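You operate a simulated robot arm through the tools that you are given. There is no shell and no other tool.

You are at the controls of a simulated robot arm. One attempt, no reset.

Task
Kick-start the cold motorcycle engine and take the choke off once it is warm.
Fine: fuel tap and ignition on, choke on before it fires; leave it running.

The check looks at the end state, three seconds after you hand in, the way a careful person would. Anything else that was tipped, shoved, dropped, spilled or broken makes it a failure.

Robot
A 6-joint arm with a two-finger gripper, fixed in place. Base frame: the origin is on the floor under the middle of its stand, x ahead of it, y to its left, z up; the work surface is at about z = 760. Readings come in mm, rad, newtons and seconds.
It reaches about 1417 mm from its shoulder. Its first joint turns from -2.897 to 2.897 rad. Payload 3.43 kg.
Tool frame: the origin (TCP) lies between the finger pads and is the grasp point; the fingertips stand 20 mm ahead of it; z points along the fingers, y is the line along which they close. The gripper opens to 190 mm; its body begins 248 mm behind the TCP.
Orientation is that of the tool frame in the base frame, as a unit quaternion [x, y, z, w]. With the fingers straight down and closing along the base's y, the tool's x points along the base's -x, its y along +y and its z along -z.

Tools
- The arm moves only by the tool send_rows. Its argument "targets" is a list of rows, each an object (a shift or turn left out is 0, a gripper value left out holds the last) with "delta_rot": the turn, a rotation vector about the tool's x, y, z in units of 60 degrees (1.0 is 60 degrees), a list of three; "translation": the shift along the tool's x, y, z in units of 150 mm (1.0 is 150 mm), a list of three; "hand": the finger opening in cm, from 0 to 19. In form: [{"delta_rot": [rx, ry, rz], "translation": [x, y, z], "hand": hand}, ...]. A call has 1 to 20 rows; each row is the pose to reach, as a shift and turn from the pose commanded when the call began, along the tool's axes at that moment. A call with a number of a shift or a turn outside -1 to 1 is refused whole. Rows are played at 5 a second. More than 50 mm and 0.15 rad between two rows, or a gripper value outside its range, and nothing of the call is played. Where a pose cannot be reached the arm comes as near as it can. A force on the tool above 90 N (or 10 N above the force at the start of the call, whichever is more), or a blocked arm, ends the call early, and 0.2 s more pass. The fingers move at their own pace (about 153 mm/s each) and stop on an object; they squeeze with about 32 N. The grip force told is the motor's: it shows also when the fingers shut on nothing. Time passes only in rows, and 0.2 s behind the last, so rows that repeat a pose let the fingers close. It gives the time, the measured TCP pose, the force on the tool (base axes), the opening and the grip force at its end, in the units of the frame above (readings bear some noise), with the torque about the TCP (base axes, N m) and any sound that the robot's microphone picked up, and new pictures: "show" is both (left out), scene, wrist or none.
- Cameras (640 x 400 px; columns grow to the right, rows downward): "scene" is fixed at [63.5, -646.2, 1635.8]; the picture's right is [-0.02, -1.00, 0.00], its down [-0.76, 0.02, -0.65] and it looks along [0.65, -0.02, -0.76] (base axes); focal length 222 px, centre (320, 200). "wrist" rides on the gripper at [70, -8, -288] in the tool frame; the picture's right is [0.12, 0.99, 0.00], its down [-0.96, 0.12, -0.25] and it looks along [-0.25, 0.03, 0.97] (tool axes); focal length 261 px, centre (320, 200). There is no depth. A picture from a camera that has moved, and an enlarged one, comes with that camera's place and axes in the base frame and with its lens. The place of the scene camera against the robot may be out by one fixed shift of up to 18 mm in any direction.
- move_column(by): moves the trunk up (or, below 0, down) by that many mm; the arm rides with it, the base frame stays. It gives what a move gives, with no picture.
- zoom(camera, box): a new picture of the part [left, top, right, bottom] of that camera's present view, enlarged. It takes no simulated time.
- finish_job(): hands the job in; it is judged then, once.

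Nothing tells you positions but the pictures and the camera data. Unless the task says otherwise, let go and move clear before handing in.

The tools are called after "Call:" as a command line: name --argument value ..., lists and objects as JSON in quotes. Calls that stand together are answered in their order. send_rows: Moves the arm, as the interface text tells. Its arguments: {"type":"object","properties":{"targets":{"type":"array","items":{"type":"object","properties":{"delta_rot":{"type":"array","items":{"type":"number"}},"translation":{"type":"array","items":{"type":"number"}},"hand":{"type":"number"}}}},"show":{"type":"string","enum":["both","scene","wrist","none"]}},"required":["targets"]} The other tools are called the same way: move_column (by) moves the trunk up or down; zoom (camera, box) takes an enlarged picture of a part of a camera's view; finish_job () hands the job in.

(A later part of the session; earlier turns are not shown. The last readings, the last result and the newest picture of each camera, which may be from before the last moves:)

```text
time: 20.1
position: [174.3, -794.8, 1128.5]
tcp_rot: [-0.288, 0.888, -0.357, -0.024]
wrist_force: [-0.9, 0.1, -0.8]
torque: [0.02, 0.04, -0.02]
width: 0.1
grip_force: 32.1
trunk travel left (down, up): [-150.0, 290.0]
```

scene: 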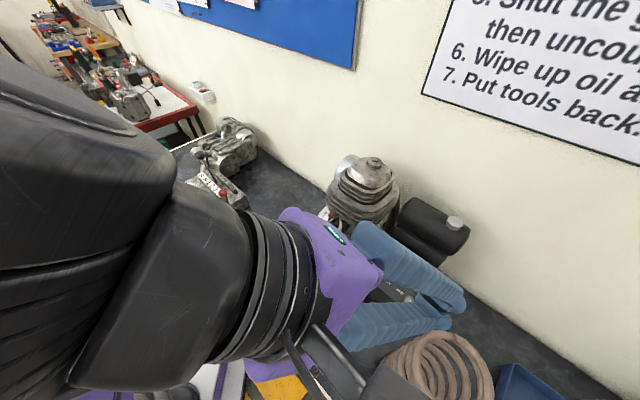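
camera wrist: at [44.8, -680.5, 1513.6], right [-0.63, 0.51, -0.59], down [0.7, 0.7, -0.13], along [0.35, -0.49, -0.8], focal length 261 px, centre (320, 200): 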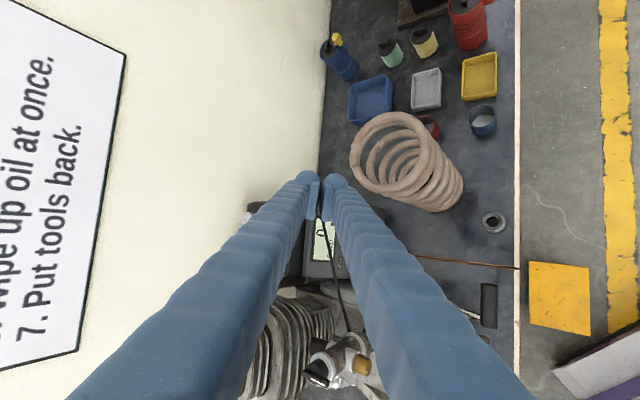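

The trunk is down 150 mm and the tool is at z≈1128. I'll take a look from here.

Call:
send_rows --targets '[{"translation": [0, 0, 0]}]' --show "both"

```text
time: 20.5
position: [176.0, -795.7, 1128.4]
tcp_rot: [-0.288, 0.888, -0.358, -0.025]
wrist_force: [-0.5, 0.4, -0.1]
torque: [0.03, -0.01, 0.0]
width: 0.1
grip_force: 32.6
trunk travel left (down, up): [-150.0, 290.0]
camera wrist: at [74.4, -650.0, 1364.7], right [-0.62, 0.52, -0.59], down [0.7, 0.7, -0.13], along [0.35, -0.49, -0.8], focal length 261 px, centre (320, 200)
```

scene: 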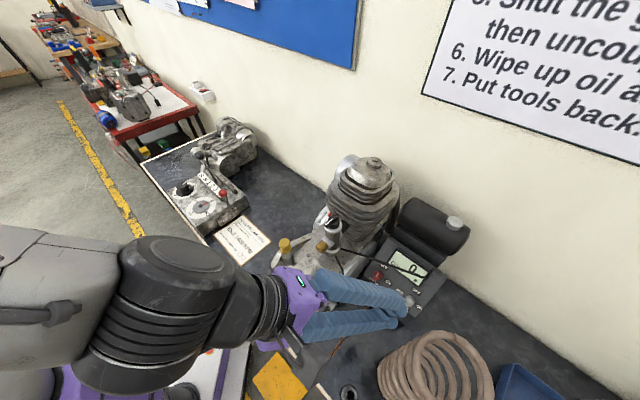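
wrist: 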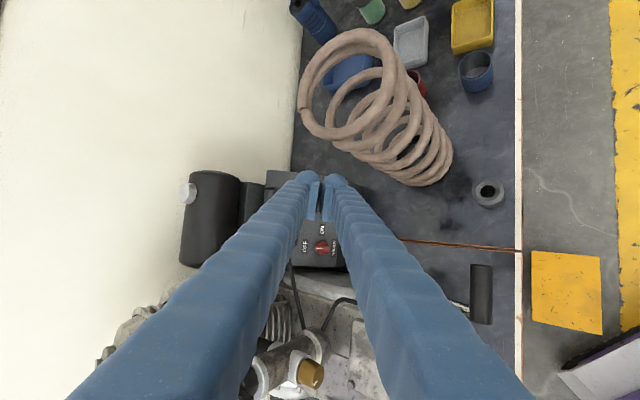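

The closed tips are above the panel. I'll zoom on the tips and knobs.

Call:
zoom --camera "wrist" --box '[270, 150, 370, 280]'

Call:
zoom --camera "scene" --box '[340, 240, 450, 350]'

```text
3.08 times, centred on (320, 215) of wrist
camera zoom: at [74.4, -650.0, 1364.7], right [-0.62, 0.52, -0.59], down [0.7, 0.7, -0.13], along [0.35, -0.49, -0.8], focal length 802 px, centre (320, 154)
```

zoom: 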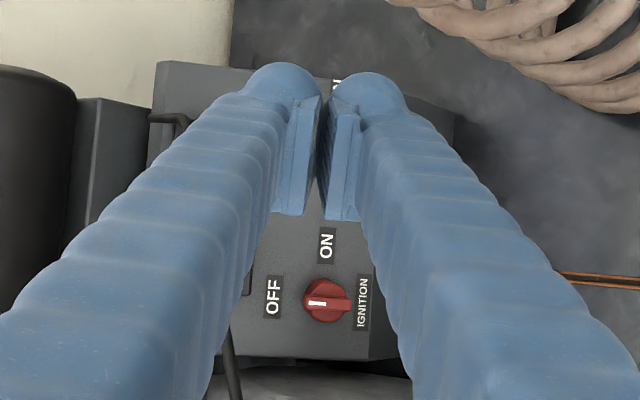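

```text
3.64 times, centred on (395, 295) of scene
camera zoom: at [63.5, -646.2, 1635.8], right [-0.02, -1.0, 0.0], down [-0.76, 0.02, -0.65], along [0.65, -0.02, -0.76], focal length 808 px, centre (47, -146)
```

zoom: 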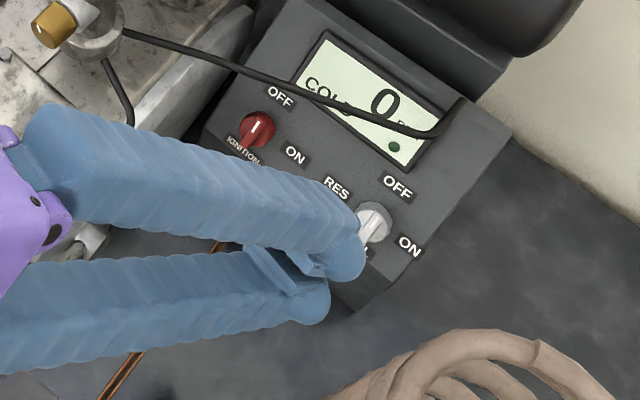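

I can see both knobs and the fingertip geometry. I'll move to just in front and to the left of the fuel knob, a little above the panel.

Call:
send_rows --targets '[{"translation": [-0.002, 0.061, 0.233]}, {"translation": [-0.005, 0.122, 0.467]}, {"translation": [-0.007, 0.183, 0.7]}, {"translation": [-0.009, 0.244, 0.933]}]' --show "both"

```text
time: 21.5
position: [192.3, -881.2, 1026.7]
tcp_rot: [-0.287, 0.897, -0.335, -0.031]
wrist_force: [-0.2, 0.3, 0.3]
torque: [-0.06, 0.0, -0.05]
width: 0.0
grip_force: 31.6
out of reach, approached as far as the arm can: row 1, 2, 3, 4
trunk travel left (down, up): [-150.0, 290.0]
camera wrist: at [100.3, -744.1, 1271.4], right [-0.63, 0.55, -0.55], down [0.71, 0.7, -0.11], along [0.32, -0.46, -0.83], focal length 261 px, centre (320, 200)
```

scene: 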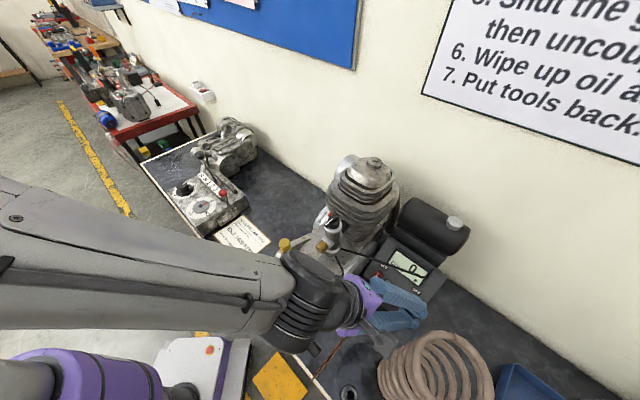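
wrist: 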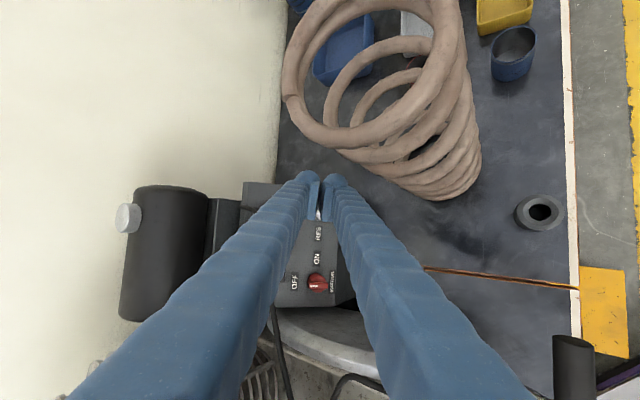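

This orientation sits near a wrist limit. I'll back out and use the orientation with more joint room: grip the ignition bar from the front and turn it, then come to the fuel knob afterwards.

Call:
send_rows --targets '[{"translation": [0, 0, -0.25]}, {"translation": [0, 0, -0.5]}, {"translation": [0, 0, -0.75]}, {"translation": [0, 0, -1.0]}]' --show "none"

Call:
send_rows --targets '[{"delta_rot": [-0.0243, -0.0409, 0.1183]}, {"delta_rot": [-0.0487, -0.0817, 0.2367]}, {"delta_rot": [-0.073, -0.1226, 0.355]}, {"delta_rot": [-0.0973, -0.1635, 0.4733]}, {"delta_rot": [-0.1217, -0.2043, 0.5917]}, {"delta_rot": [-0.146, -0.2452, 0.71]}]' --show "none"

```text
time: 22.5
position: [161.0, -770.2, 1121.6]
tcp_rot: [-0.287, 0.891, -0.351, -0.026]
wrist_force: [-0.3, -0.5, -0.1]
torque: [0.06, 0.0, 0.02]
width: 0.0
grip_force: 31.8
out of reach, approached as far as the arm can: row 1, 2, 3, 4
trunk travel left (down, up): [-150.0, 290.0]
```

```text
time: 23.9
position: [158.4, -771.6, 1122.4]
tcp_rot: [0.014, 0.952, -0.235, 0.197]
wrist_force: [0.9, 0.2, 0.8]
torque: [-0.03, -0.01, -0.04]
width: 0.0
grip_force: 32.1
trunk travel left (down, up): [-150.0, 290.0]
```

The pose is reachable again. I'll finish rotating into the ignition approach pose with the fingers opened part way.

Call:
send_rows --targets '[{"translation": [-0.024, 0.03, 0.069], "delta_rot": [-0.0234, -0.0293, 0.1041]}, {"translation": [-0.049, 0.059, 0.137], "delta_rot": [-0.0468, -0.0586, 0.2083]}, {"translation": [-0.073, 0.089, 0.206], "delta_rot": [-0.0702, -0.0879, 0.3124]}, {"translation": [-0.098, 0.118, 0.274], "delta_rot": [-0.0937, -0.1171, 0.4165]}, {"translation": [-0.122, 0.148, 0.343], "delta_rot": [-0.1171, -0.1464, 0.5206]}, {"translation": [-0.147, 0.177, 0.411], "delta_rot": [-0.1405, -0.1757, 0.6248], "hand": 9}, {"translation": [-0.171, 0.207, 0.48], "delta_rot": [-0.1639, -0.205, 0.7289], "hand": 9}, {"translation": [-0.171, 0.207, 0.48], "delta_rot": [-0.1639, -0.205, 0.7289], "hand": 9}]' --show "both"

```text
time: 25.7
position: [213.6, -774.5, 1060.8]
tcp_rot: [0.324, 0.869, -0.065, 0.369]
wrist_force: [-0.2, -0.9, 0.4]
torque: [0.03, -0.04, 0.03]
width: 90.2
grip_force: 0.1
trunk travel left (down, up): [-150.0, 290.0]
camera wrist: at [0.6, -644.4, 1217.8], right [0.55, 0.84, 0.04], down [0.42, -0.32, 0.85], along [0.72, -0.45, -0.52], focal length 261 px, centre (320, 200)
```

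scene: 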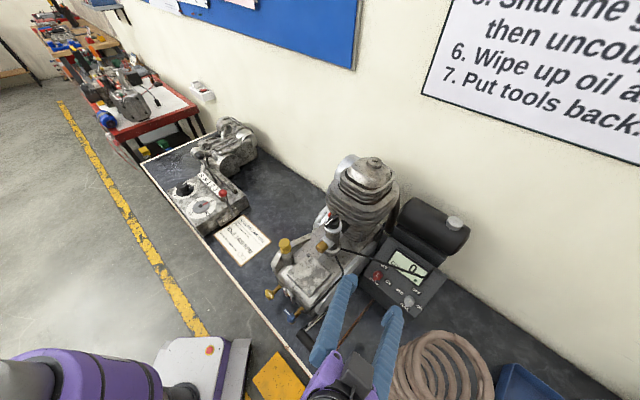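
wrist: 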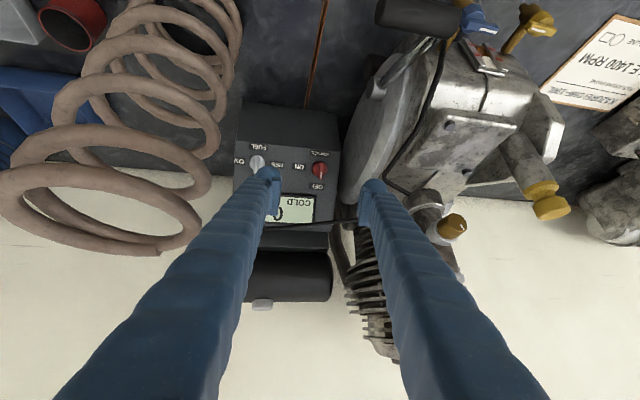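

The pose came out as planned, with the ignition knob between the fingers in the view. I'll zoom for precise alignment.

Call:
zoom --camera "wrist" --box '[225, 100, 375, 240]'

Call:
zoom --camera "wrist" --box '[290, 140, 350, 200]'

Call:
zoom --camera "wrist" --box '[230, 140, 290, 200]'

Call:
zoom --camera "wrist" --box '[350, 0, 480, 110]'

```text
2.86 times, centred on (300, 170) of wrist
camera zoom: at [0.6, -644.4, 1217.8], right [0.55, 0.84, 0.04], down [0.42, -0.32, 0.85], along [0.72, -0.45, -0.52], focal length 745 px, centre (377, 286)
```

zoom: 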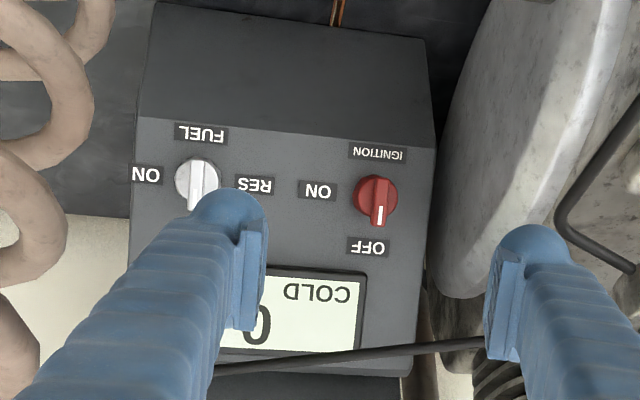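

```text
6.67 times, centred on (320, 170) of wrist
camera zoom: at [0.6, -644.4, 1217.8], right [0.55, 0.84, 0.04], down [0.42, -0.32, 0.85], along [0.72, -0.45, -0.52], focal length 1738 px, centre (320, 400)
```

zoom: 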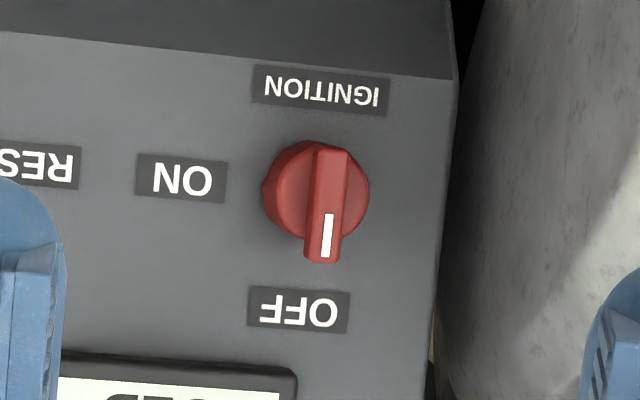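

```text
6.67 times, centred on (260, 170) of wrist
camera zoom: at [0.6, -644.4, 1217.8], right [0.55, 0.84, 0.04], down [0.42, -0.32, 0.85], along [0.72, -0.45, -0.52], focal length 1738 px, centre (720, 400)
```

zoom: 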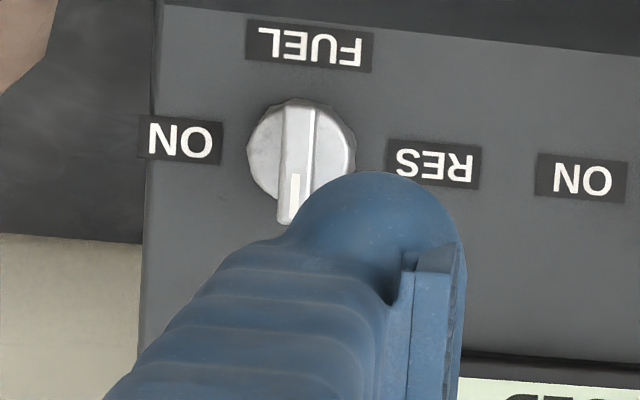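

```text
3.64 times, centred on (415, 55) of wrist
camera zoom: at [0.6, -644.4, 1217.8], right [0.55, 0.84, 0.04], down [0.42, -0.32, 0.85], along [0.72, -0.45, -0.52], focal length 948 px, centre (-26, 727)
```

zoom: 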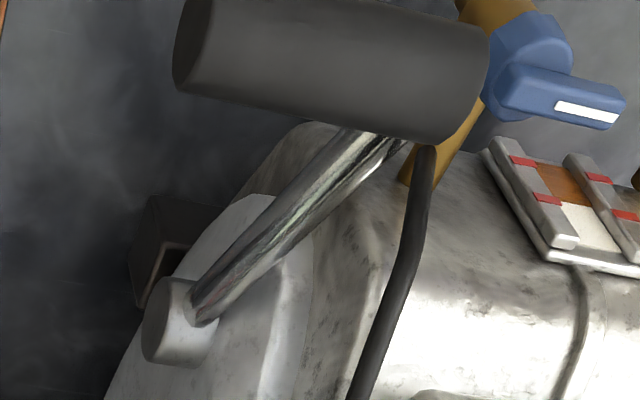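

The tool axis points at the ignition knob within about 2 mm. I'll advance 120 mm along it with a narrower opening and measure again.

Call:
send_rows --targets '[{"translation": [0.004, 0.004, 0.2], "hand": 5}, {"translation": [0.004, 0.006, 0.4], "hand": 5}, {"translation": [0.004, 0.008, 0.6], "hand": 5}, {"translation": [0.004, 0.01, 0.8], "hand": 5}]' --show "both"

Call:
zoom --camera "wrist" --box '[260, 120, 380, 220]'

Call:
zoom --camera "scene" --box '[330, 230, 430, 320]'

```text
time: 26.7
position: [286.5, -814.1, 975.3]
tcp_rot: [0.325, 0.868, -0.066, 0.369]
wrist_force: [1.0, 0.3, -0.2]
torque: [-0.02, 0.02, -0.07]
width: 50.0
grip_force: 0.0
trunk travel left (down, up): [-150.0, 290.0]
camera wrist: at [73.1, -684.6, 1132.7], right [0.55, 0.84, 0.04], down [0.42, -0.32, 0.85], along [0.72, -0.45, -0.53], focal length 261 px, centre (320, 200)
```

scene: 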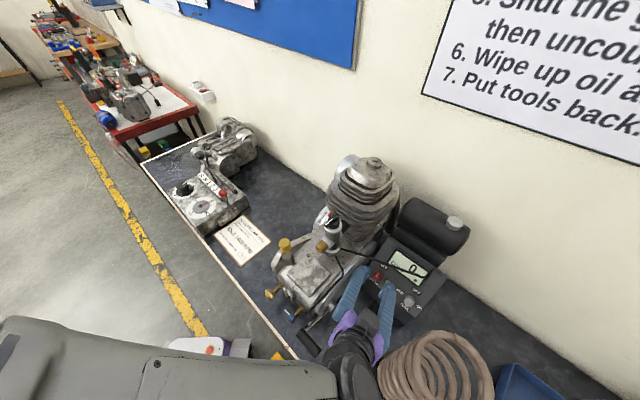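
wrist: 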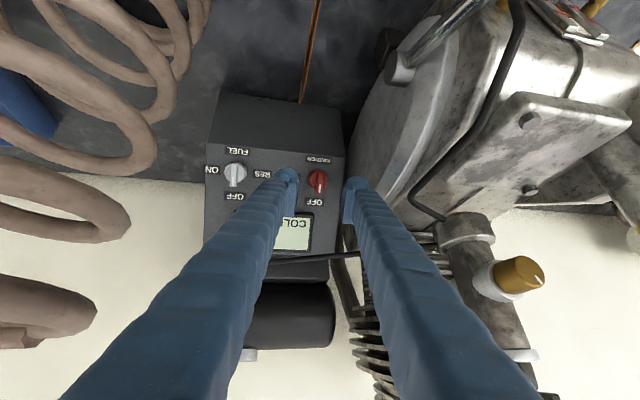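

```text
4.00 times, centred on (320, 170) of wrist
camera zoom: at [73.1, -684.6, 1132.7], right [0.55, 0.84, 0.04], down [0.42, -0.32, 0.85], along [0.72, -0.45, -0.53], focal length 1043 px, centre (320, 320)
```

zoom: 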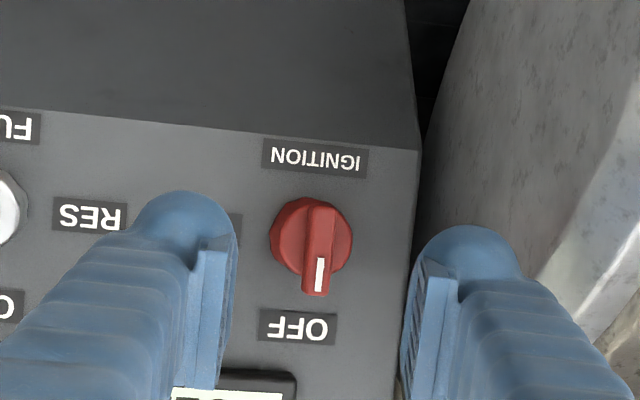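

```text
4.44 times, centred on (380, 275) of scene
camera zoom: at [63.5, -646.2, 1635.8], right [-0.02, -1.0, 0.0], down [-0.76, 0.02, -0.65], along [0.65, -0.02, -0.76], focal length 988 px, centre (53, -133)
```

zoom: 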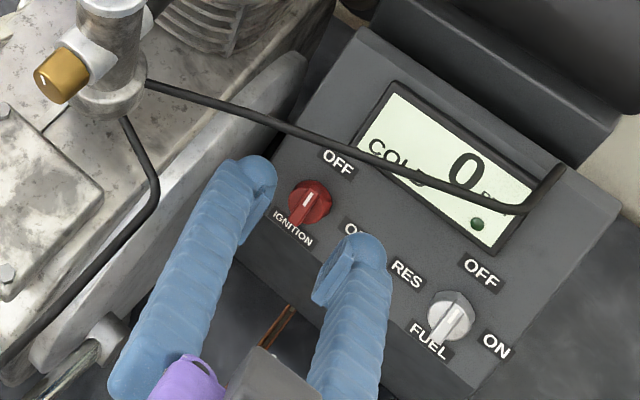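

The camera rays agree, putting the bar top about 70 mm ahead. The engine side cover sits close to the right, so I'll narrow the fingers to about 24 mm and continue in small steps.

Call:
send_rows --targets '[{"translation": [0.01, 0.006, 0.1], "hand": 2.6}, {"translation": [0.02, 0.006, 0.2], "hand": 2.6}]' --show "wrist"

Call:
zoom --camera "wrist" --box '[280, 130, 370, 220]'

Call:
zoom --camera "scene" --box '[340, 240, 420, 310]'

```text
time: 27.3
position: [304.6, -823.1, 950.5]
tcp_rot: [0.324, 0.869, -0.066, 0.369]
wrist_force: [0.9, -0.3, 0.0]
torque: [-0.01, 0.02, -0.02]
width: 26.1
grip_force: 0.0
trunk travel left (down, up): [-150.0, 290.0]
camera wrist: at [90.9, -692.7, 1108.0], right [0.55, 0.84, 0.04], down [0.42, -0.32, 0.85], along [0.72, -0.45, -0.53], focal length 261 px, centre (320, 200)
```

wrist: 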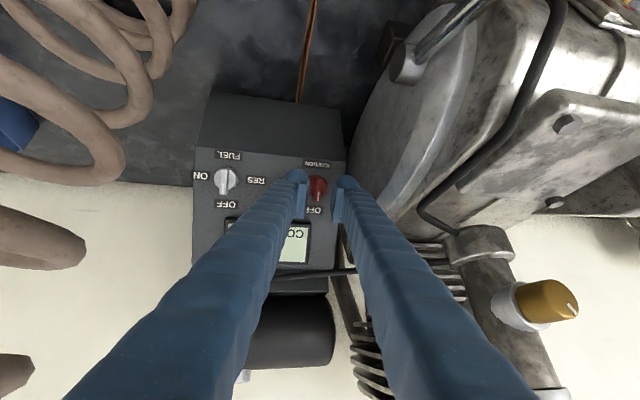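

```text
4.44 times, centred on (325, 175) of wrist
camera zoom: at [90.9, -692.7, 1108.0], right [0.55, 0.84, 0.04], down [0.42, -0.32, 0.85], along [0.72, -0.45, -0.53], focal length 1158 px, centre (298, 311)
```

zoom: 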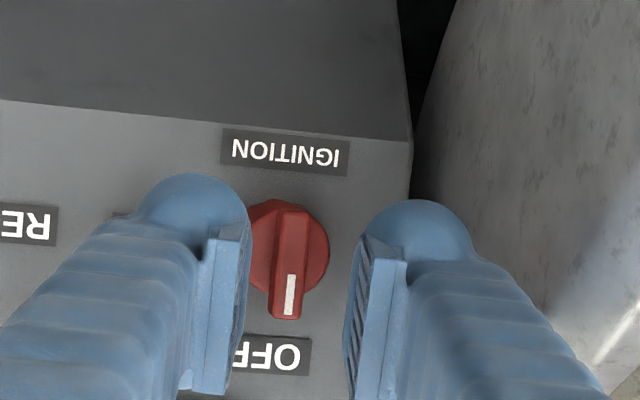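

```text
5.71 times, centred on (380, 275) of scene
camera zoom: at [63.5, -646.2, 1635.8], right [-0.02, -1.0, 0.0], down [-0.76, 0.02, -0.65], along [0.65, -0.02, -0.76], focal length 1270 px, centre (-23, -229)
```

zoom: 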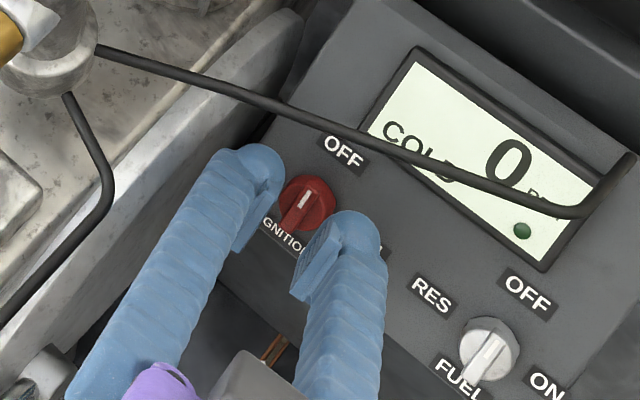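

The bar sits between the fingers about 2 mm left of centre. I'll correct that and advance another 20 mm, then check.

Call:
send_rows --targets '[{"translation": [0, -0.013, 0.06]}, {"translation": [0, -0.013, 0.13]}]' --show "none"

Call:
zoom --camera "wrist" --box '[280, 130, 370, 220]'

Call:
zoom --camera "scene" --box '[340, 240, 420, 310]'

```text
time: 27.9
position: [313.1, -830.4, 936.0]
tcp_rot: [0.324, 0.869, -0.064, 0.369]
wrist_force: [-0.4, -0.4, 0.0]
torque: [0.0, 0.01, 0.03]
width: 26.1
grip_force: 0.0
trunk travel left (down, up): [-150.0, 290.0]
```

```text
4.44 times, centred on (325, 175) of wrist
camera zoom: at [100.7, -701.0, 1093.6], right [0.55, 0.84, 0.04], down [0.42, -0.32, 0.85], along [0.72, -0.45, -0.53], focal length 1158 px, centre (298, 311)
```

zoom: 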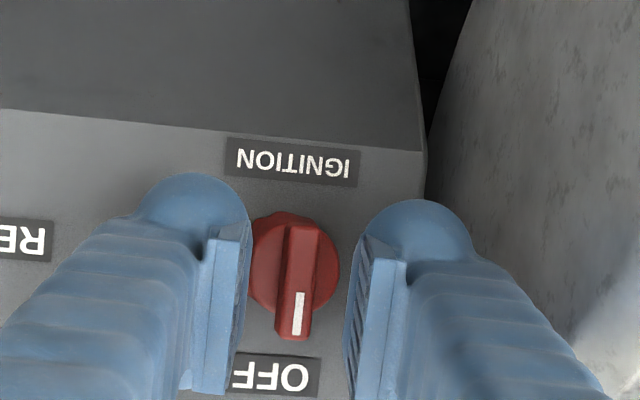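

```text
5.71 times, centred on (380, 275) of scene
camera zoom: at [63.5, -646.2, 1635.8], right [-0.02, -1.0, 0.0], down [-0.76, 0.02, -0.65], along [0.65, -0.02, -0.76], focal length 1270 px, centre (-23, -229)
```

zoom: 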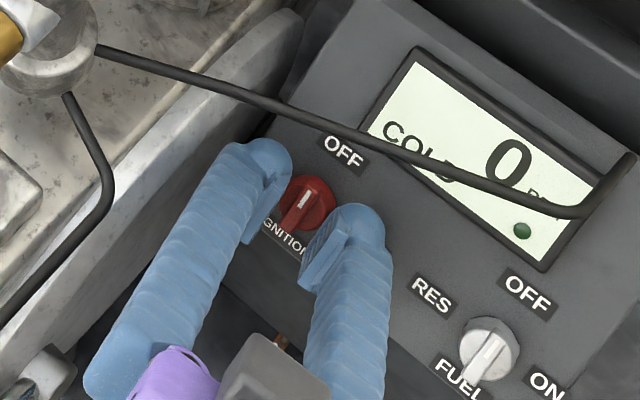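

Well centred now. I'll advance the last 12 mm and look again before closing.

Call:
send_rows --targets '[{"translation": [0, 0, 0.04]}, {"translation": [0, 0, 0.08]}]' --show "none"

Call:
zoom --camera "wrist" --box '[280, 130, 370, 220]'

Call:
zoom --camera "scene" --box '[350, 250, 410, 300]'

```text
time: 28.5
position: [321.4, -837.6, 927.0]
tcp_rot: [0.325, 0.869, -0.066, 0.369]
wrist_force: [-0.1, -0.1, -0.2]
torque: [0.0, 0.0, 0.02]
width: 26.2
grip_force: 0.1
trunk travel left (down, up): [-150.0, 290.0]
```

```text
4.44 times, centred on (325, 175) of wrist
camera zoom: at [108.3, -705.5, 1084.8], right [0.55, 0.84, 0.04], down [0.42, -0.32, 0.85], along [0.72, -0.45, -0.53], focal length 1158 px, centre (298, 311)
```

zoom: 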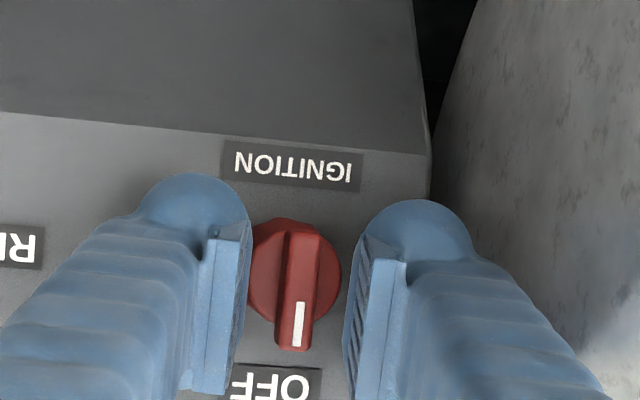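

```text
8.00 times, centred on (380, 275) of scene
camera zoom: at [63.5, -646.2, 1635.8], right [-0.02, -1.0, 0.0], down [-0.76, 0.02, -0.65], along [0.65, -0.02, -0.76], focal length 1779 px, centre (-160, -400)
```

zoom: 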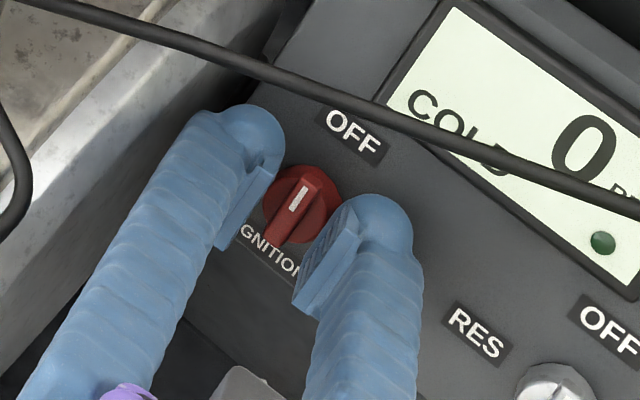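

The tips flank the bar. I'll close gently and read the width to see whether I have it.

Call:
send_rows --targets '[{"hand": 1.6}, {"hand": 0.8}, {"hand": 0}, {"hand": 0}]' --show "none"

Call:
zoom --camera "wrist" --box '[280, 130, 370, 220]'

Call:
zoom --camera "scene" --box '[350, 250, 410, 300]'

```text
time: 29.5
position: [319.1, -833.7, 930.7]
tcp_rot: [0.324, 0.868, -0.066, 0.37]
wrist_force: [-22.7, 22.8, 26.6]
torque: [-0.2, 0.34, -0.42]
width: 7.4
grip_force: 41.4
trunk travel left (down, up): [-150.0, 290.0]
```

```text
4.44 times, centred on (325, 175) of wrist
camera zoom: at [105.7, -703.3, 1087.3], right [0.55, 0.84, 0.04], down [0.42, -0.32, 0.85], along [0.73, -0.45, -0.52], focal length 1158 px, centre (298, 311)
```

zoom: 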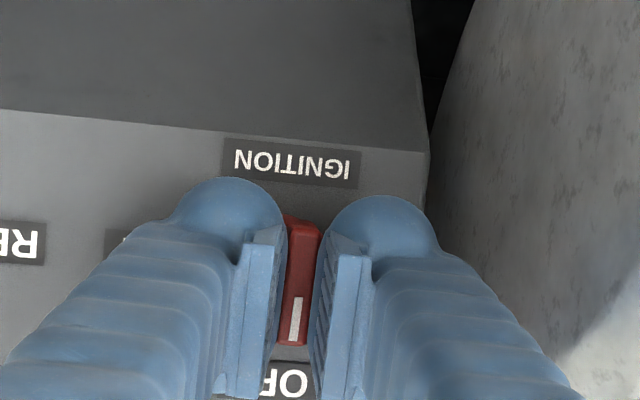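

```text
8.00 times, centred on (380, 275) of scene
camera zoom: at [63.5, -646.2, 1635.8], right [-0.02, -1.0, 0.0], down [-0.76, 0.02, -0.65], along [0.65, -0.02, -0.76], focal length 1779 px, centre (-160, -400)
```

zoom: 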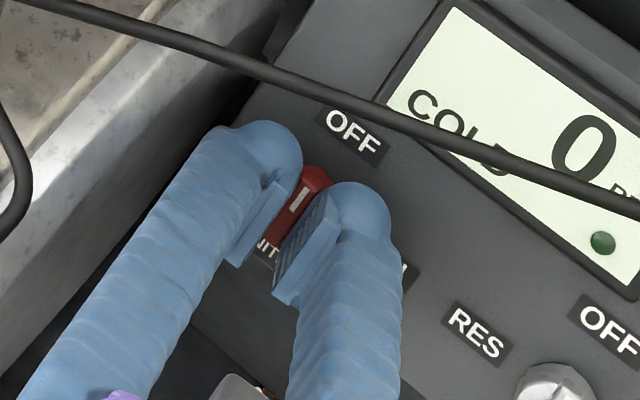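

It's gripped at 7.4 mm with about 40 N pushing back along the panel normal. I'll back off a few millimetres to relieve that before turning.

Call:
send_rows --targets '[{"translation": [0, 0, -0.02]}, {"translation": [0, 0, -0.03]}]' --show "none"

```text
time: 30.1
position: [318.8, -833.8, 930.0]
tcp_rot: [0.324, 0.869, -0.065, 0.369]
wrist_force: [0.5, 1.2, 7.7]
torque: [-0.17, 0.02, -0.18]
width: 7.4
grip_force: 41.5
trunk travel left (down, up): [-150.0, 290.0]
```

The force is nearly gone and the bar is held. I'll turn it clockwise by the first 45° and check.

Call:
send_rows --targets '[{"translation": [0.001, 0.002, 0], "delta_rot": [0, -0.011, 0.125]}, {"translation": [0.002, 0.004, 0], "delta_rot": [0, -0.022, 0.249]}, {"translation": [0.004, 0.006, 0], "delta_rot": [0, -0.033, 0.374]}, {"translation": [0.005, 0.008, 0], "delta_rot": [0, -0.044, 0.498]}, {"translation": [0.006, 0.01, 0.001], "delta_rot": [0, -0.054, 0.623]}, {"translation": [0.007, 0.011, 0.001], "delta_rot": [0, -0.065, 0.747]}]' --show "both"

Call:
zoom --camera "wrist" --box '[270, 120, 380, 230]'

Call:
zoom --camera "scene" --box '[350, 240, 420, 300]'

```text
time: 31.5
position: [317.4, -833.7, 931.0]
tcp_rot: [0.63, 0.665, 0.069, 0.395]
wrist_force: [-10.7, -10.4, 1.2]
torque: [-0.35, 0.0, -0.23]
width: 7.4
grip_force: 41.5
trunk travel left (down, up): [-150.0, 290.0]
camera wrist: at [142.1, -656.8, 1089.6], right [0.79, 0.3, 0.53], down [-0.16, -0.74, 0.66], along [0.59, -0.61, -0.53], focal length 261 px, centre (320, 200)
```

scene: 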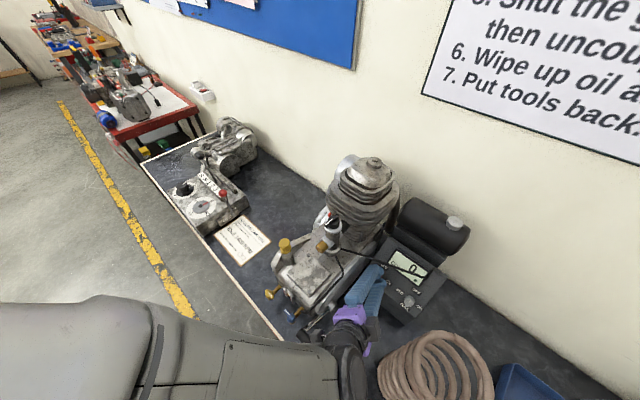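
wrist: 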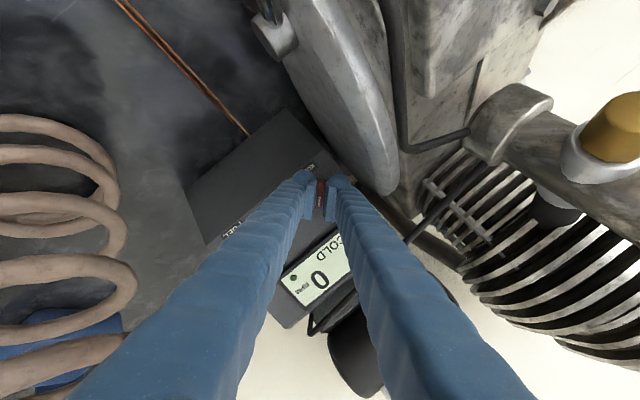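

```text
3.64 times, centred on (325, 175) of wrist
camera zoom: at [142.1, -656.8, 1089.6], right [0.79, 0.3, 0.53], down [-0.16, -0.74, 0.66], along [0.59, -0.61, -0.53], focal length 948 px, centre (302, 291)
```

zoom: 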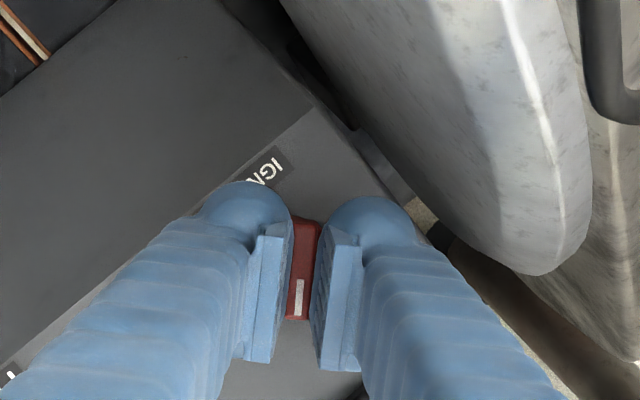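

```text
6.67 times, centred on (385, 270) of scene
camera zoom: at [63.5, -646.2, 1635.8], right [-0.02, -1.0, 0.0], down [-0.76, 0.02, -0.65], along [0.65, -0.02, -0.76], focal length 1482 px, centre (-113, -267)
```

zoom: 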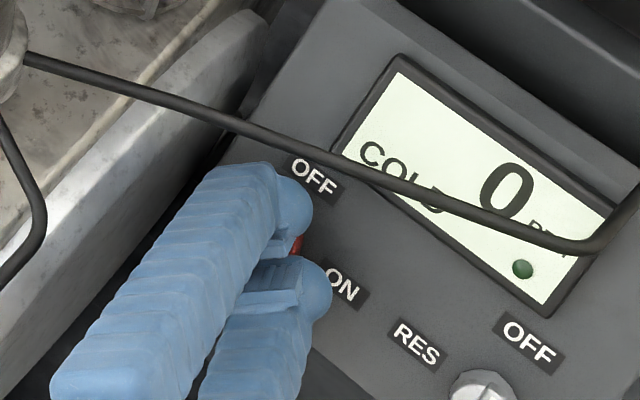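

The bar is turning with the gripper. I'll continue the second 45° with a small relief of the sideways force.

Call:
send_rows --targets '[{"translation": [-0.005, -0.005, 0], "delta_rot": [0, -0.011, 0.125]}, {"translation": [-0.009, -0.009, 0], "delta_rot": [0, -0.022, 0.249]}, {"translation": [-0.009, -0.009, 0], "delta_rot": [0, -0.033, 0.374]}, {"translation": [-0.009, -0.009, 0], "delta_rot": [0, -0.044, 0.498]}, {"translation": [-0.009, -0.009, 0], "delta_rot": [0, -0.054, 0.623]}, {"translation": [-0.009, -0.009, 0], "delta_rot": [0, -0.065, 0.747]}, {"translation": [-0.009, -0.009, 0], "delta_rot": [0, -0.067, 0.77]}]' --show "both"

Call:
zoom --camera "wrist" --box '[270, 120, 380, 230]'

Call:
zoom --camera "scene" --box '[350, 240, 420, 300]'

```text
time: 33.1
position: [315.4, -832.1, 928.8]
tcp_rot: [0.842, 0.352, 0.199, 0.356]
wrist_force: [-18.9, 14.3, -7.9]
torque: [0.21, 0.17, 0.15]
width: 7.2
grip_force: 41.4
trunk travel left (down, up): [-150.0, 290.0]
camera wrist: at [192.1, -644.5, 1120.0], right [0.53, -0.41, 0.75], down [-0.74, -0.65, 0.17], along [0.41, -0.64, -0.64], focal length 261 px, centre (320, 200)
```

scene: 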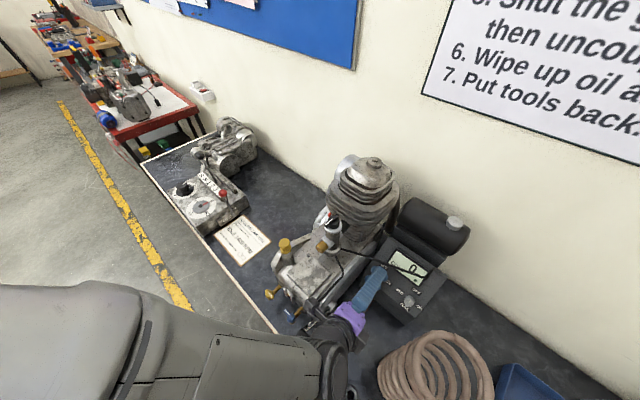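
wrist: 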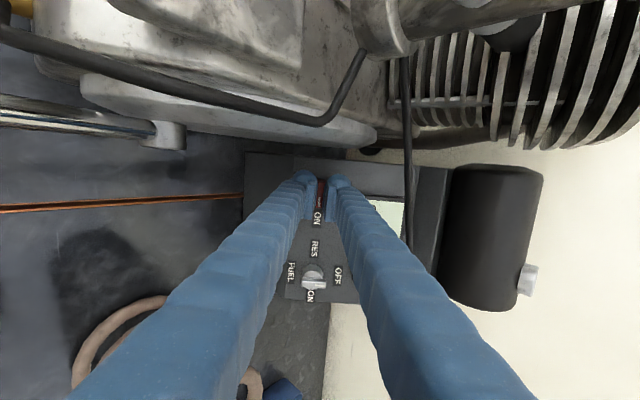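

```text
3.64 times, centred on (325, 175) of wrist
camera zoom: at [192.1, -644.5, 1120.0], right [0.53, -0.41, 0.75], down [-0.74, -0.65, 0.17], along [0.41, -0.64, -0.64], focal length 948 px, centre (302, 291)
```

zoom: 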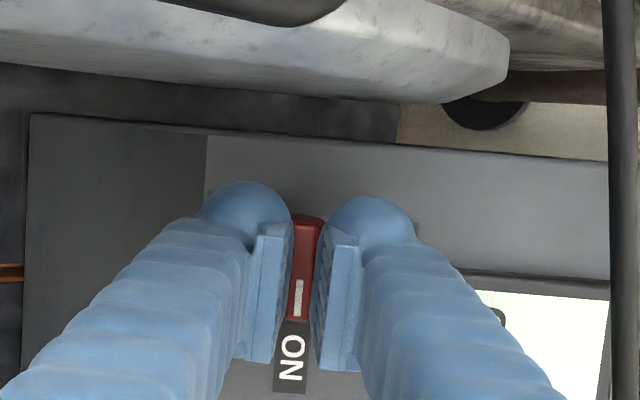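

```text
6.67 times, centred on (385, 270) of scene
camera zoom: at [63.5, -646.2, 1635.8], right [-0.02, -1.0, 0.0], down [-0.76, 0.02, -0.65], along [0.65, -0.02, -0.76], focal length 1482 px, centre (-113, -267)
```

zoom: 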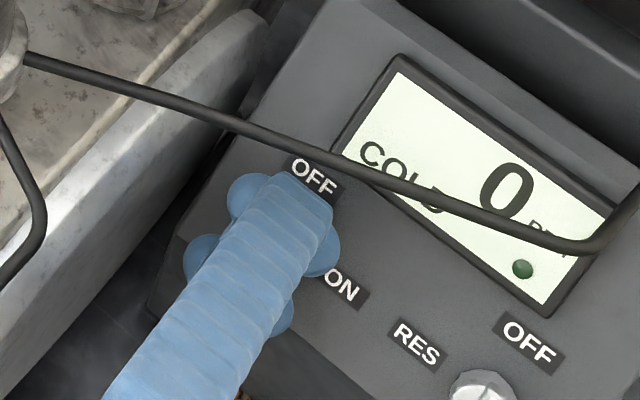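

The ignition mark now points at ON. I'll release it, back straight out and check the result.

Call:
send_rows --targets '[{"hand": 2.4}, {"hand": 2.4}, {"translation": [0, 0, -0.15]}, {"translation": [0, 0, -0.4]}, {"translation": [0, 0, -0.65]}]' --show "both"

Call:
zoom --camera "wrist" --box '[260, 140, 400, 320]'

Call:
zoom --camera "scene" --box '[350, 240, 430, 310]'

```text
time: 34.3
position: [261.4, -787.4, 994.9]
tcp_rot: [0.841, 0.354, 0.197, 0.358]
wrist_force: [-1.0, -0.6, 0.4]
torque: [0.03, 0.0, -0.01]
width: 24.1
grip_force: 0.0
trunk travel left (down, up): [-150.0, 290.0]
camera wrist: at [137.9, -598.6, 1185.5], right [0.53, -0.4, 0.75], down [-0.74, -0.65, 0.17], along [0.41, -0.64, -0.64], focal length 261 px, centre (320, 200)
```

scene: 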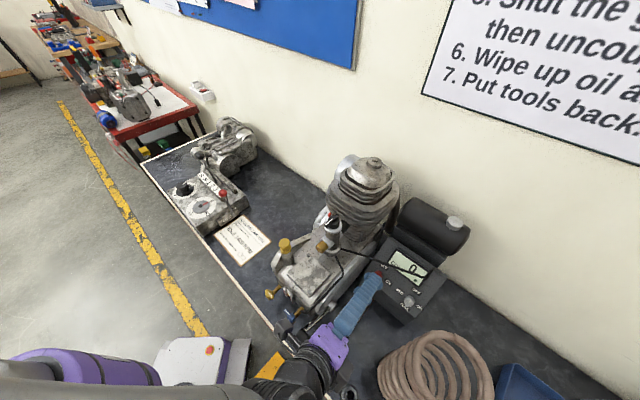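
wrist: 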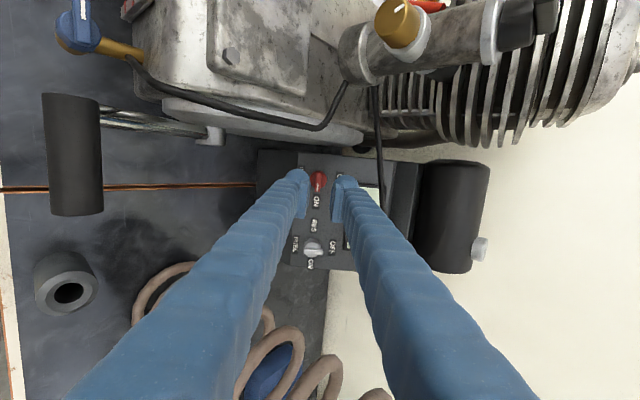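

```text
2.22 times, centred on (330, 230) of wrist
camera zoom: at [137.9, -598.6, 1185.5], right [0.53, -0.4, 0.75], down [-0.74, -0.65, 0.17], along [0.41, -0.64, -0.64], focal length 579 px, centre (298, 133)
```

zoom: 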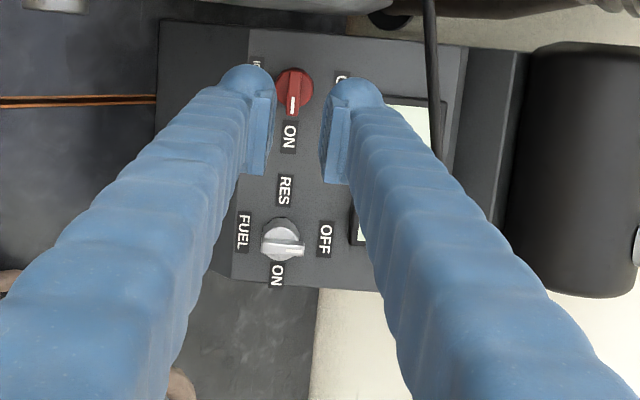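

```text
5.71 times, centred on (390, 275) of scene
camera zoom: at [63.5, -646.2, 1635.8], right [-0.02, -1.0, 0.0], down [-0.76, 0.02, -0.65], along [0.65, -0.02, -0.76], focal length 1270 px, centre (-80, -229)
```

zoom: 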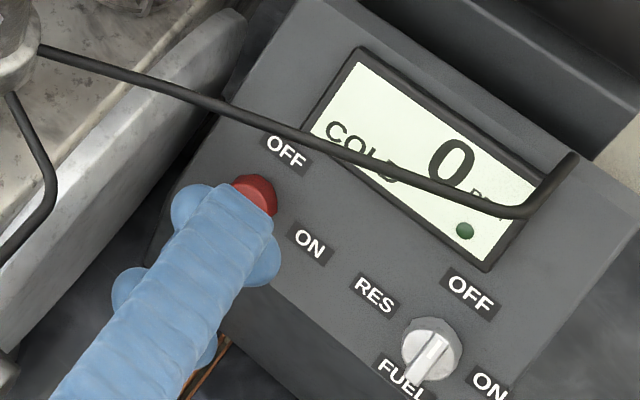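

The ignition is on. Now I'll close the fingers, lean the tool away from the coil and move to the front-left of the fuel knob to push its bar round.

Call:
send_rows --targets '[{"translation": [-0.15, -0.03, 0.0], "delta_rot": [0.0265, -0.0701, -0.009], "hand": 0}, {"translation": [-0.3, -0.06, 0.03], "delta_rot": [0.0531, -0.1401, -0.0177]}, {"translation": [-0.45, -0.09, 0.08], "delta_rot": [0.0796, -0.2102, -0.0265]}, {"translation": [-0.6, -0.12, 0.14], "delta_rot": [0.1061, -0.2803, -0.0353]}, {"translation": [-0.75, -0.15, 0.2], "delta_rot": [0.1327, -0.3503, -0.0442]}, {"translation": [-0.886, -0.183, 0.247], "delta_rot": [0.1592, -0.4204, -0.053]}]' --show "both"

Call:
zoom --camera "wrist" --box '[260, 120, 380, 240]'

Call:
zoom --camera "scene" --box '[350, 250, 450, 340]'

```text
time: 35.7
position: [179.5, -889.7, 939.2]
tcp_rot: [0.881, 0.304, -0.032, 0.36]
wrist_force: [-0.3, 0.6, 1.5]
torque: [-0.02, 0.01, 0.0]
width: 0.0
grip_force: 31.7
trunk travel left (down, up): [-150.0, 290.0]
camera wrist: at [185.1, -661.1, 1126.3], right [0.65, -0.49, 0.58], down [-0.76, -0.4, 0.52], along [-0.02, -0.78, -0.63], focal length 261 px, centre (320, 200)
```

scene: 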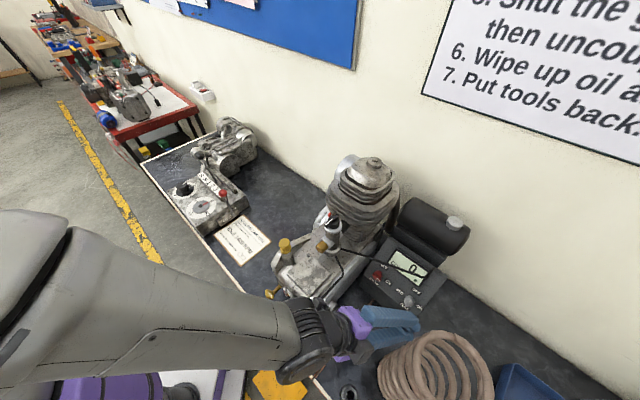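
wrist: 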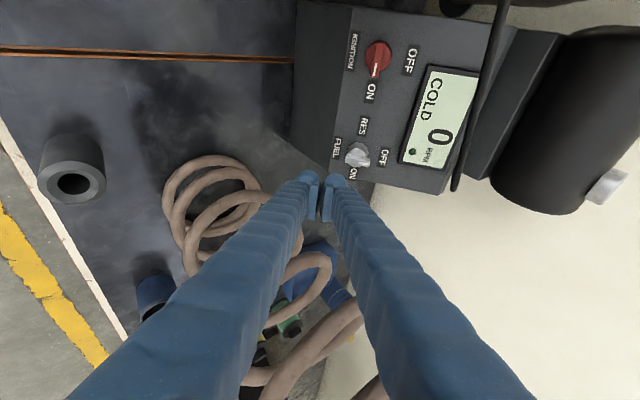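

```text
3.33 times, centred on (320, 180) of wrist
camera zoom: at [185.1, -661.1, 1126.3], right [0.65, -0.49, 0.58], down [-0.76, -0.4, 0.52], along [-0.02, -0.78, -0.63], focal length 869 px, centre (320, 267)
```

zoom: 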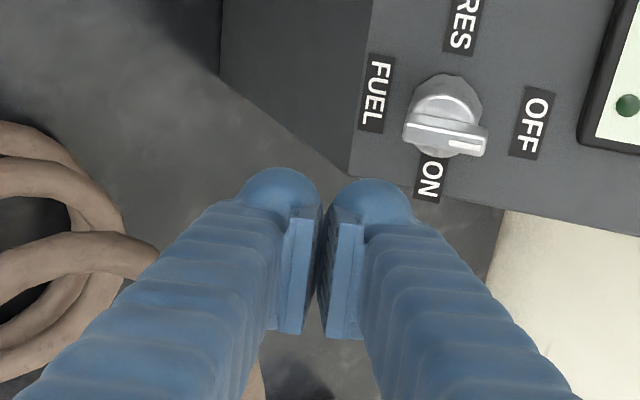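

```text
4.44 times, centred on (400, 295) of scene
camera zoom: at [63.5, -646.2, 1635.8], right [-0.02, -1.0, 0.0], down [-0.76, 0.02, -0.65], along [0.65, -0.02, -0.76], focal length 988 px, centre (-36, -222)
```

zoom: 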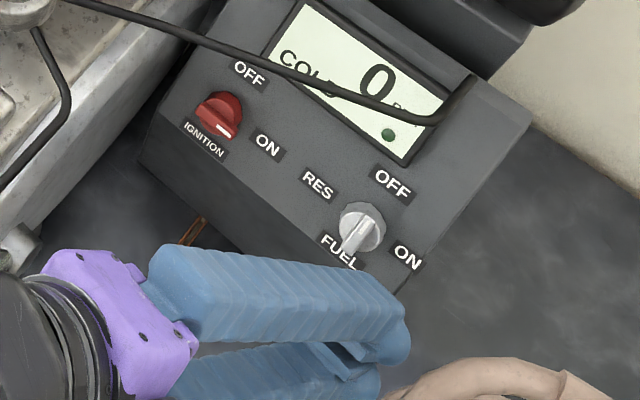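

The bar is where I computed, within 2 mm. I'll descend so the tip sits beside the lower end of the bar, then check before pushing.

Call:
send_rows --targets '[{"translation": [0.008, 0.01, 0.12]}, {"translation": [0.015, 0.02, 0.23]}, {"translation": [0.02, 0.025, 0.3]}]' --show "none"

Call:
zoom --camera "wrist" --box '[270, 110, 390, 230]'

Call:
zoom --camera "scene" --box '[370, 260, 440, 320]'

```text
time: 36.5
position: [191.5, -921.3, 906.9]
tcp_rot: [0.881, 0.305, -0.031, 0.361]
wrist_force: [-0.3, -0.7, 0.2]
torque: [0.02, -0.02, 0.03]
width: 0.0
grip_force: 31.4
trunk travel left (down, up): [-150.0, 290.0]
```

```text
3.33 times, centred on (330, 170) of wrist
camera zoom: at [196.8, -692.8, 1094.3], right [0.65, -0.49, 0.58], down [-0.76, -0.4, 0.52], along [-0.02, -0.78, -0.63], focal length 869 px, centre (287, 300)
```

zoom: 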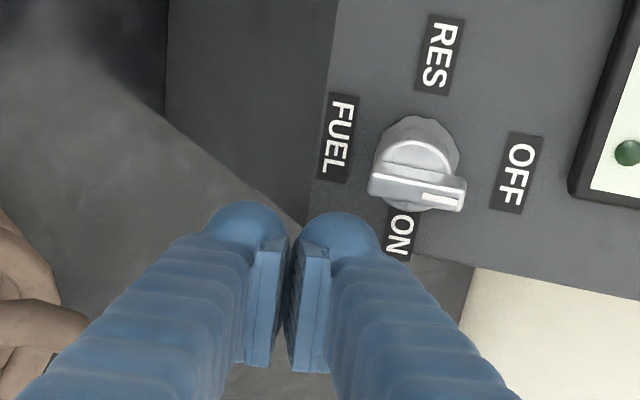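

```text
6.67 times, centred on (405, 290) of scene
camera zoom: at [63.5, -646.2, 1635.8], right [-0.02, -1.0, 0.0], down [-0.76, 0.02, -0.65], along [0.65, -0.02, -0.76], focal length 1482 px, centre (-247, -400)
```

zoom: 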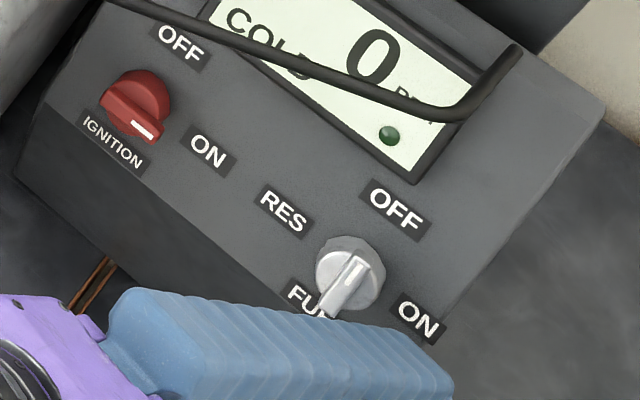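

The tip is just left of the bar's lower end as intended. I'll lower 4 mm and start pushing toward +u in small steps.

Call:
send_rows --targets '[{"translation": [0, 0, 0.025]}, {"translation": [0.044, 0, 0.009]}, {"translation": [0.088, 0, -0.007]}, {"translation": [0.132, 0, -0.023]}, {"translation": [0.176, 0, -0.039]}]' --show "none"

Call:
zoom --camera "wrist" --box '[270, 110, 390, 230]'

Call:
zoom --camera "scene" --box '[370, 260, 440, 320]'

```text
time: 37.7
position: [206.6, -907.0, 907.1]
tcp_rot: [0.881, 0.308, -0.024, 0.36]
wrist_force: [-7.8, -1.8, -1.8]
torque: [0.06, -0.06, -0.18]
width: 0.0
grip_force: 32.2
out of reach, approached as far as the arm can: row 5
trunk travel left (down, up): [-150.0, 290.0]
```

```text
3.33 times, centred on (330, 170) of wrist
camera zoom: at [207.9, -679.4, 1095.7], right [0.65, -0.49, 0.58], down [-0.76, -0.41, 0.51], along [-0.01, -0.77, -0.63], focal length 869 px, centre (287, 300)
```

zoom: 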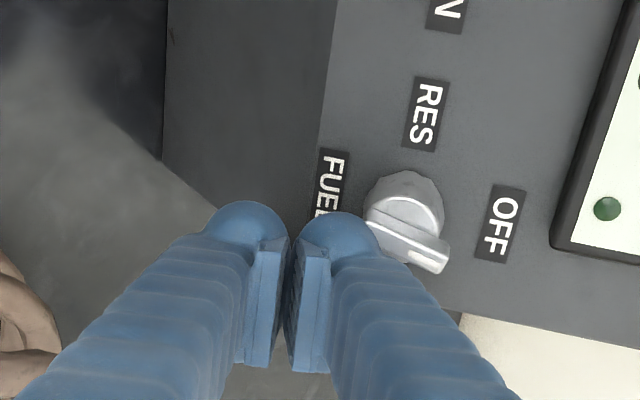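

```text
6.67 times, centred on (405, 290) of scene
camera zoom: at [63.5, -646.2, 1635.8], right [-0.02, -1.0, 0.0], down [-0.76, 0.02, -0.65], along [0.65, -0.02, -0.76], focal length 1482 px, centre (-247, -400)
```

zoom: 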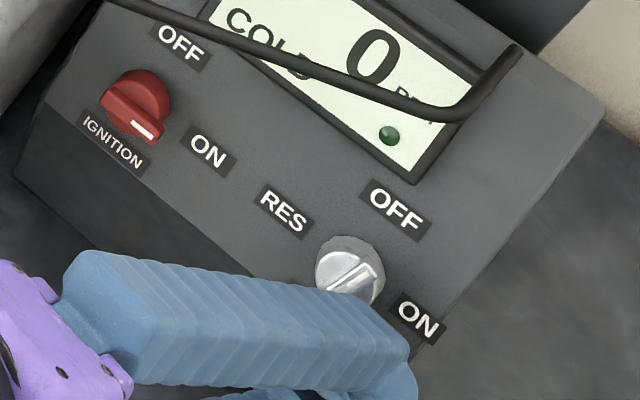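

The bar is turning, about 25° so far. I'll reduce the tool lean to get away from the joint limit and keep pushing.

Call:
send_rows --targets '[{"translation": [0.0, 0.0, 0.0], "delta_rot": [0, 0.07, 0]}, {"translation": [0.022, 0.001, 0.002], "delta_rot": [0, 0.13, 0]}, {"translation": [0.055, 0.002, 0.003], "delta_rot": [0, 0.2, 0]}, {"translation": [0.0887, 0.003, 0.004], "delta_rot": [0, 0.2, 0]}]' --show "none"

Call:
zoom --camera "wrist" --box '[270, 110, 390, 230]'

Call:
zoom --camera "scene" --box '[370, 260, 440, 320]'

```text
time: 38.7
position: [221.7, -896.5, 901.7]
tcp_rot: [0.879, 0.343, 0.063, 0.326]
wrist_force: [-0.5, 11.9, -5.9]
torque: [-0.16, 0.23, 0.17]
width: 0.0
grip_force: 31.4
trunk travel left (down, up): [-150.0, 290.0]
```

```text
3.33 times, centred on (330, 170) of wrist
camera zoom: at [175.1, -695.1, 1112.2], right [0.65, -0.47, 0.6], down [-0.75, -0.55, 0.37], along [0.15, -0.69, -0.71], focal length 869 px, centre (287, 300)
```

zoom: 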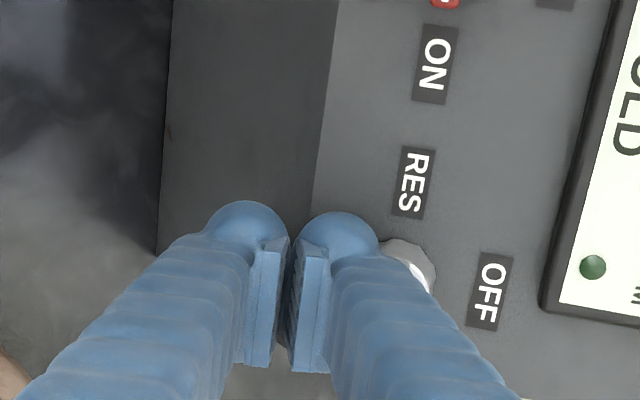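

```text
6.67 times, centred on (405, 290) of scene
camera zoom: at [63.5, -646.2, 1635.8], right [-0.02, -1.0, 0.0], down [-0.76, 0.02, -0.65], along [0.65, -0.02, -0.76], focal length 1482 px, centre (-247, -400)
```

zoom: 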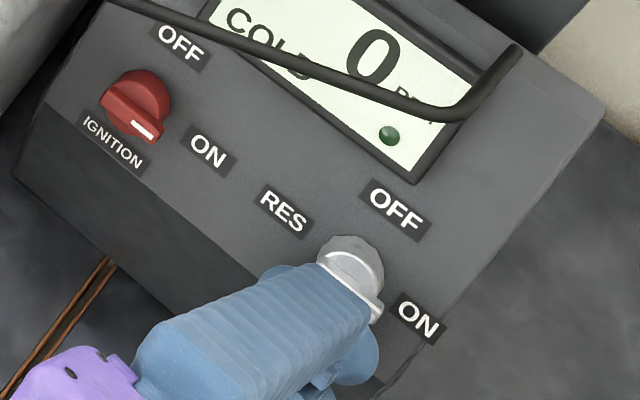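

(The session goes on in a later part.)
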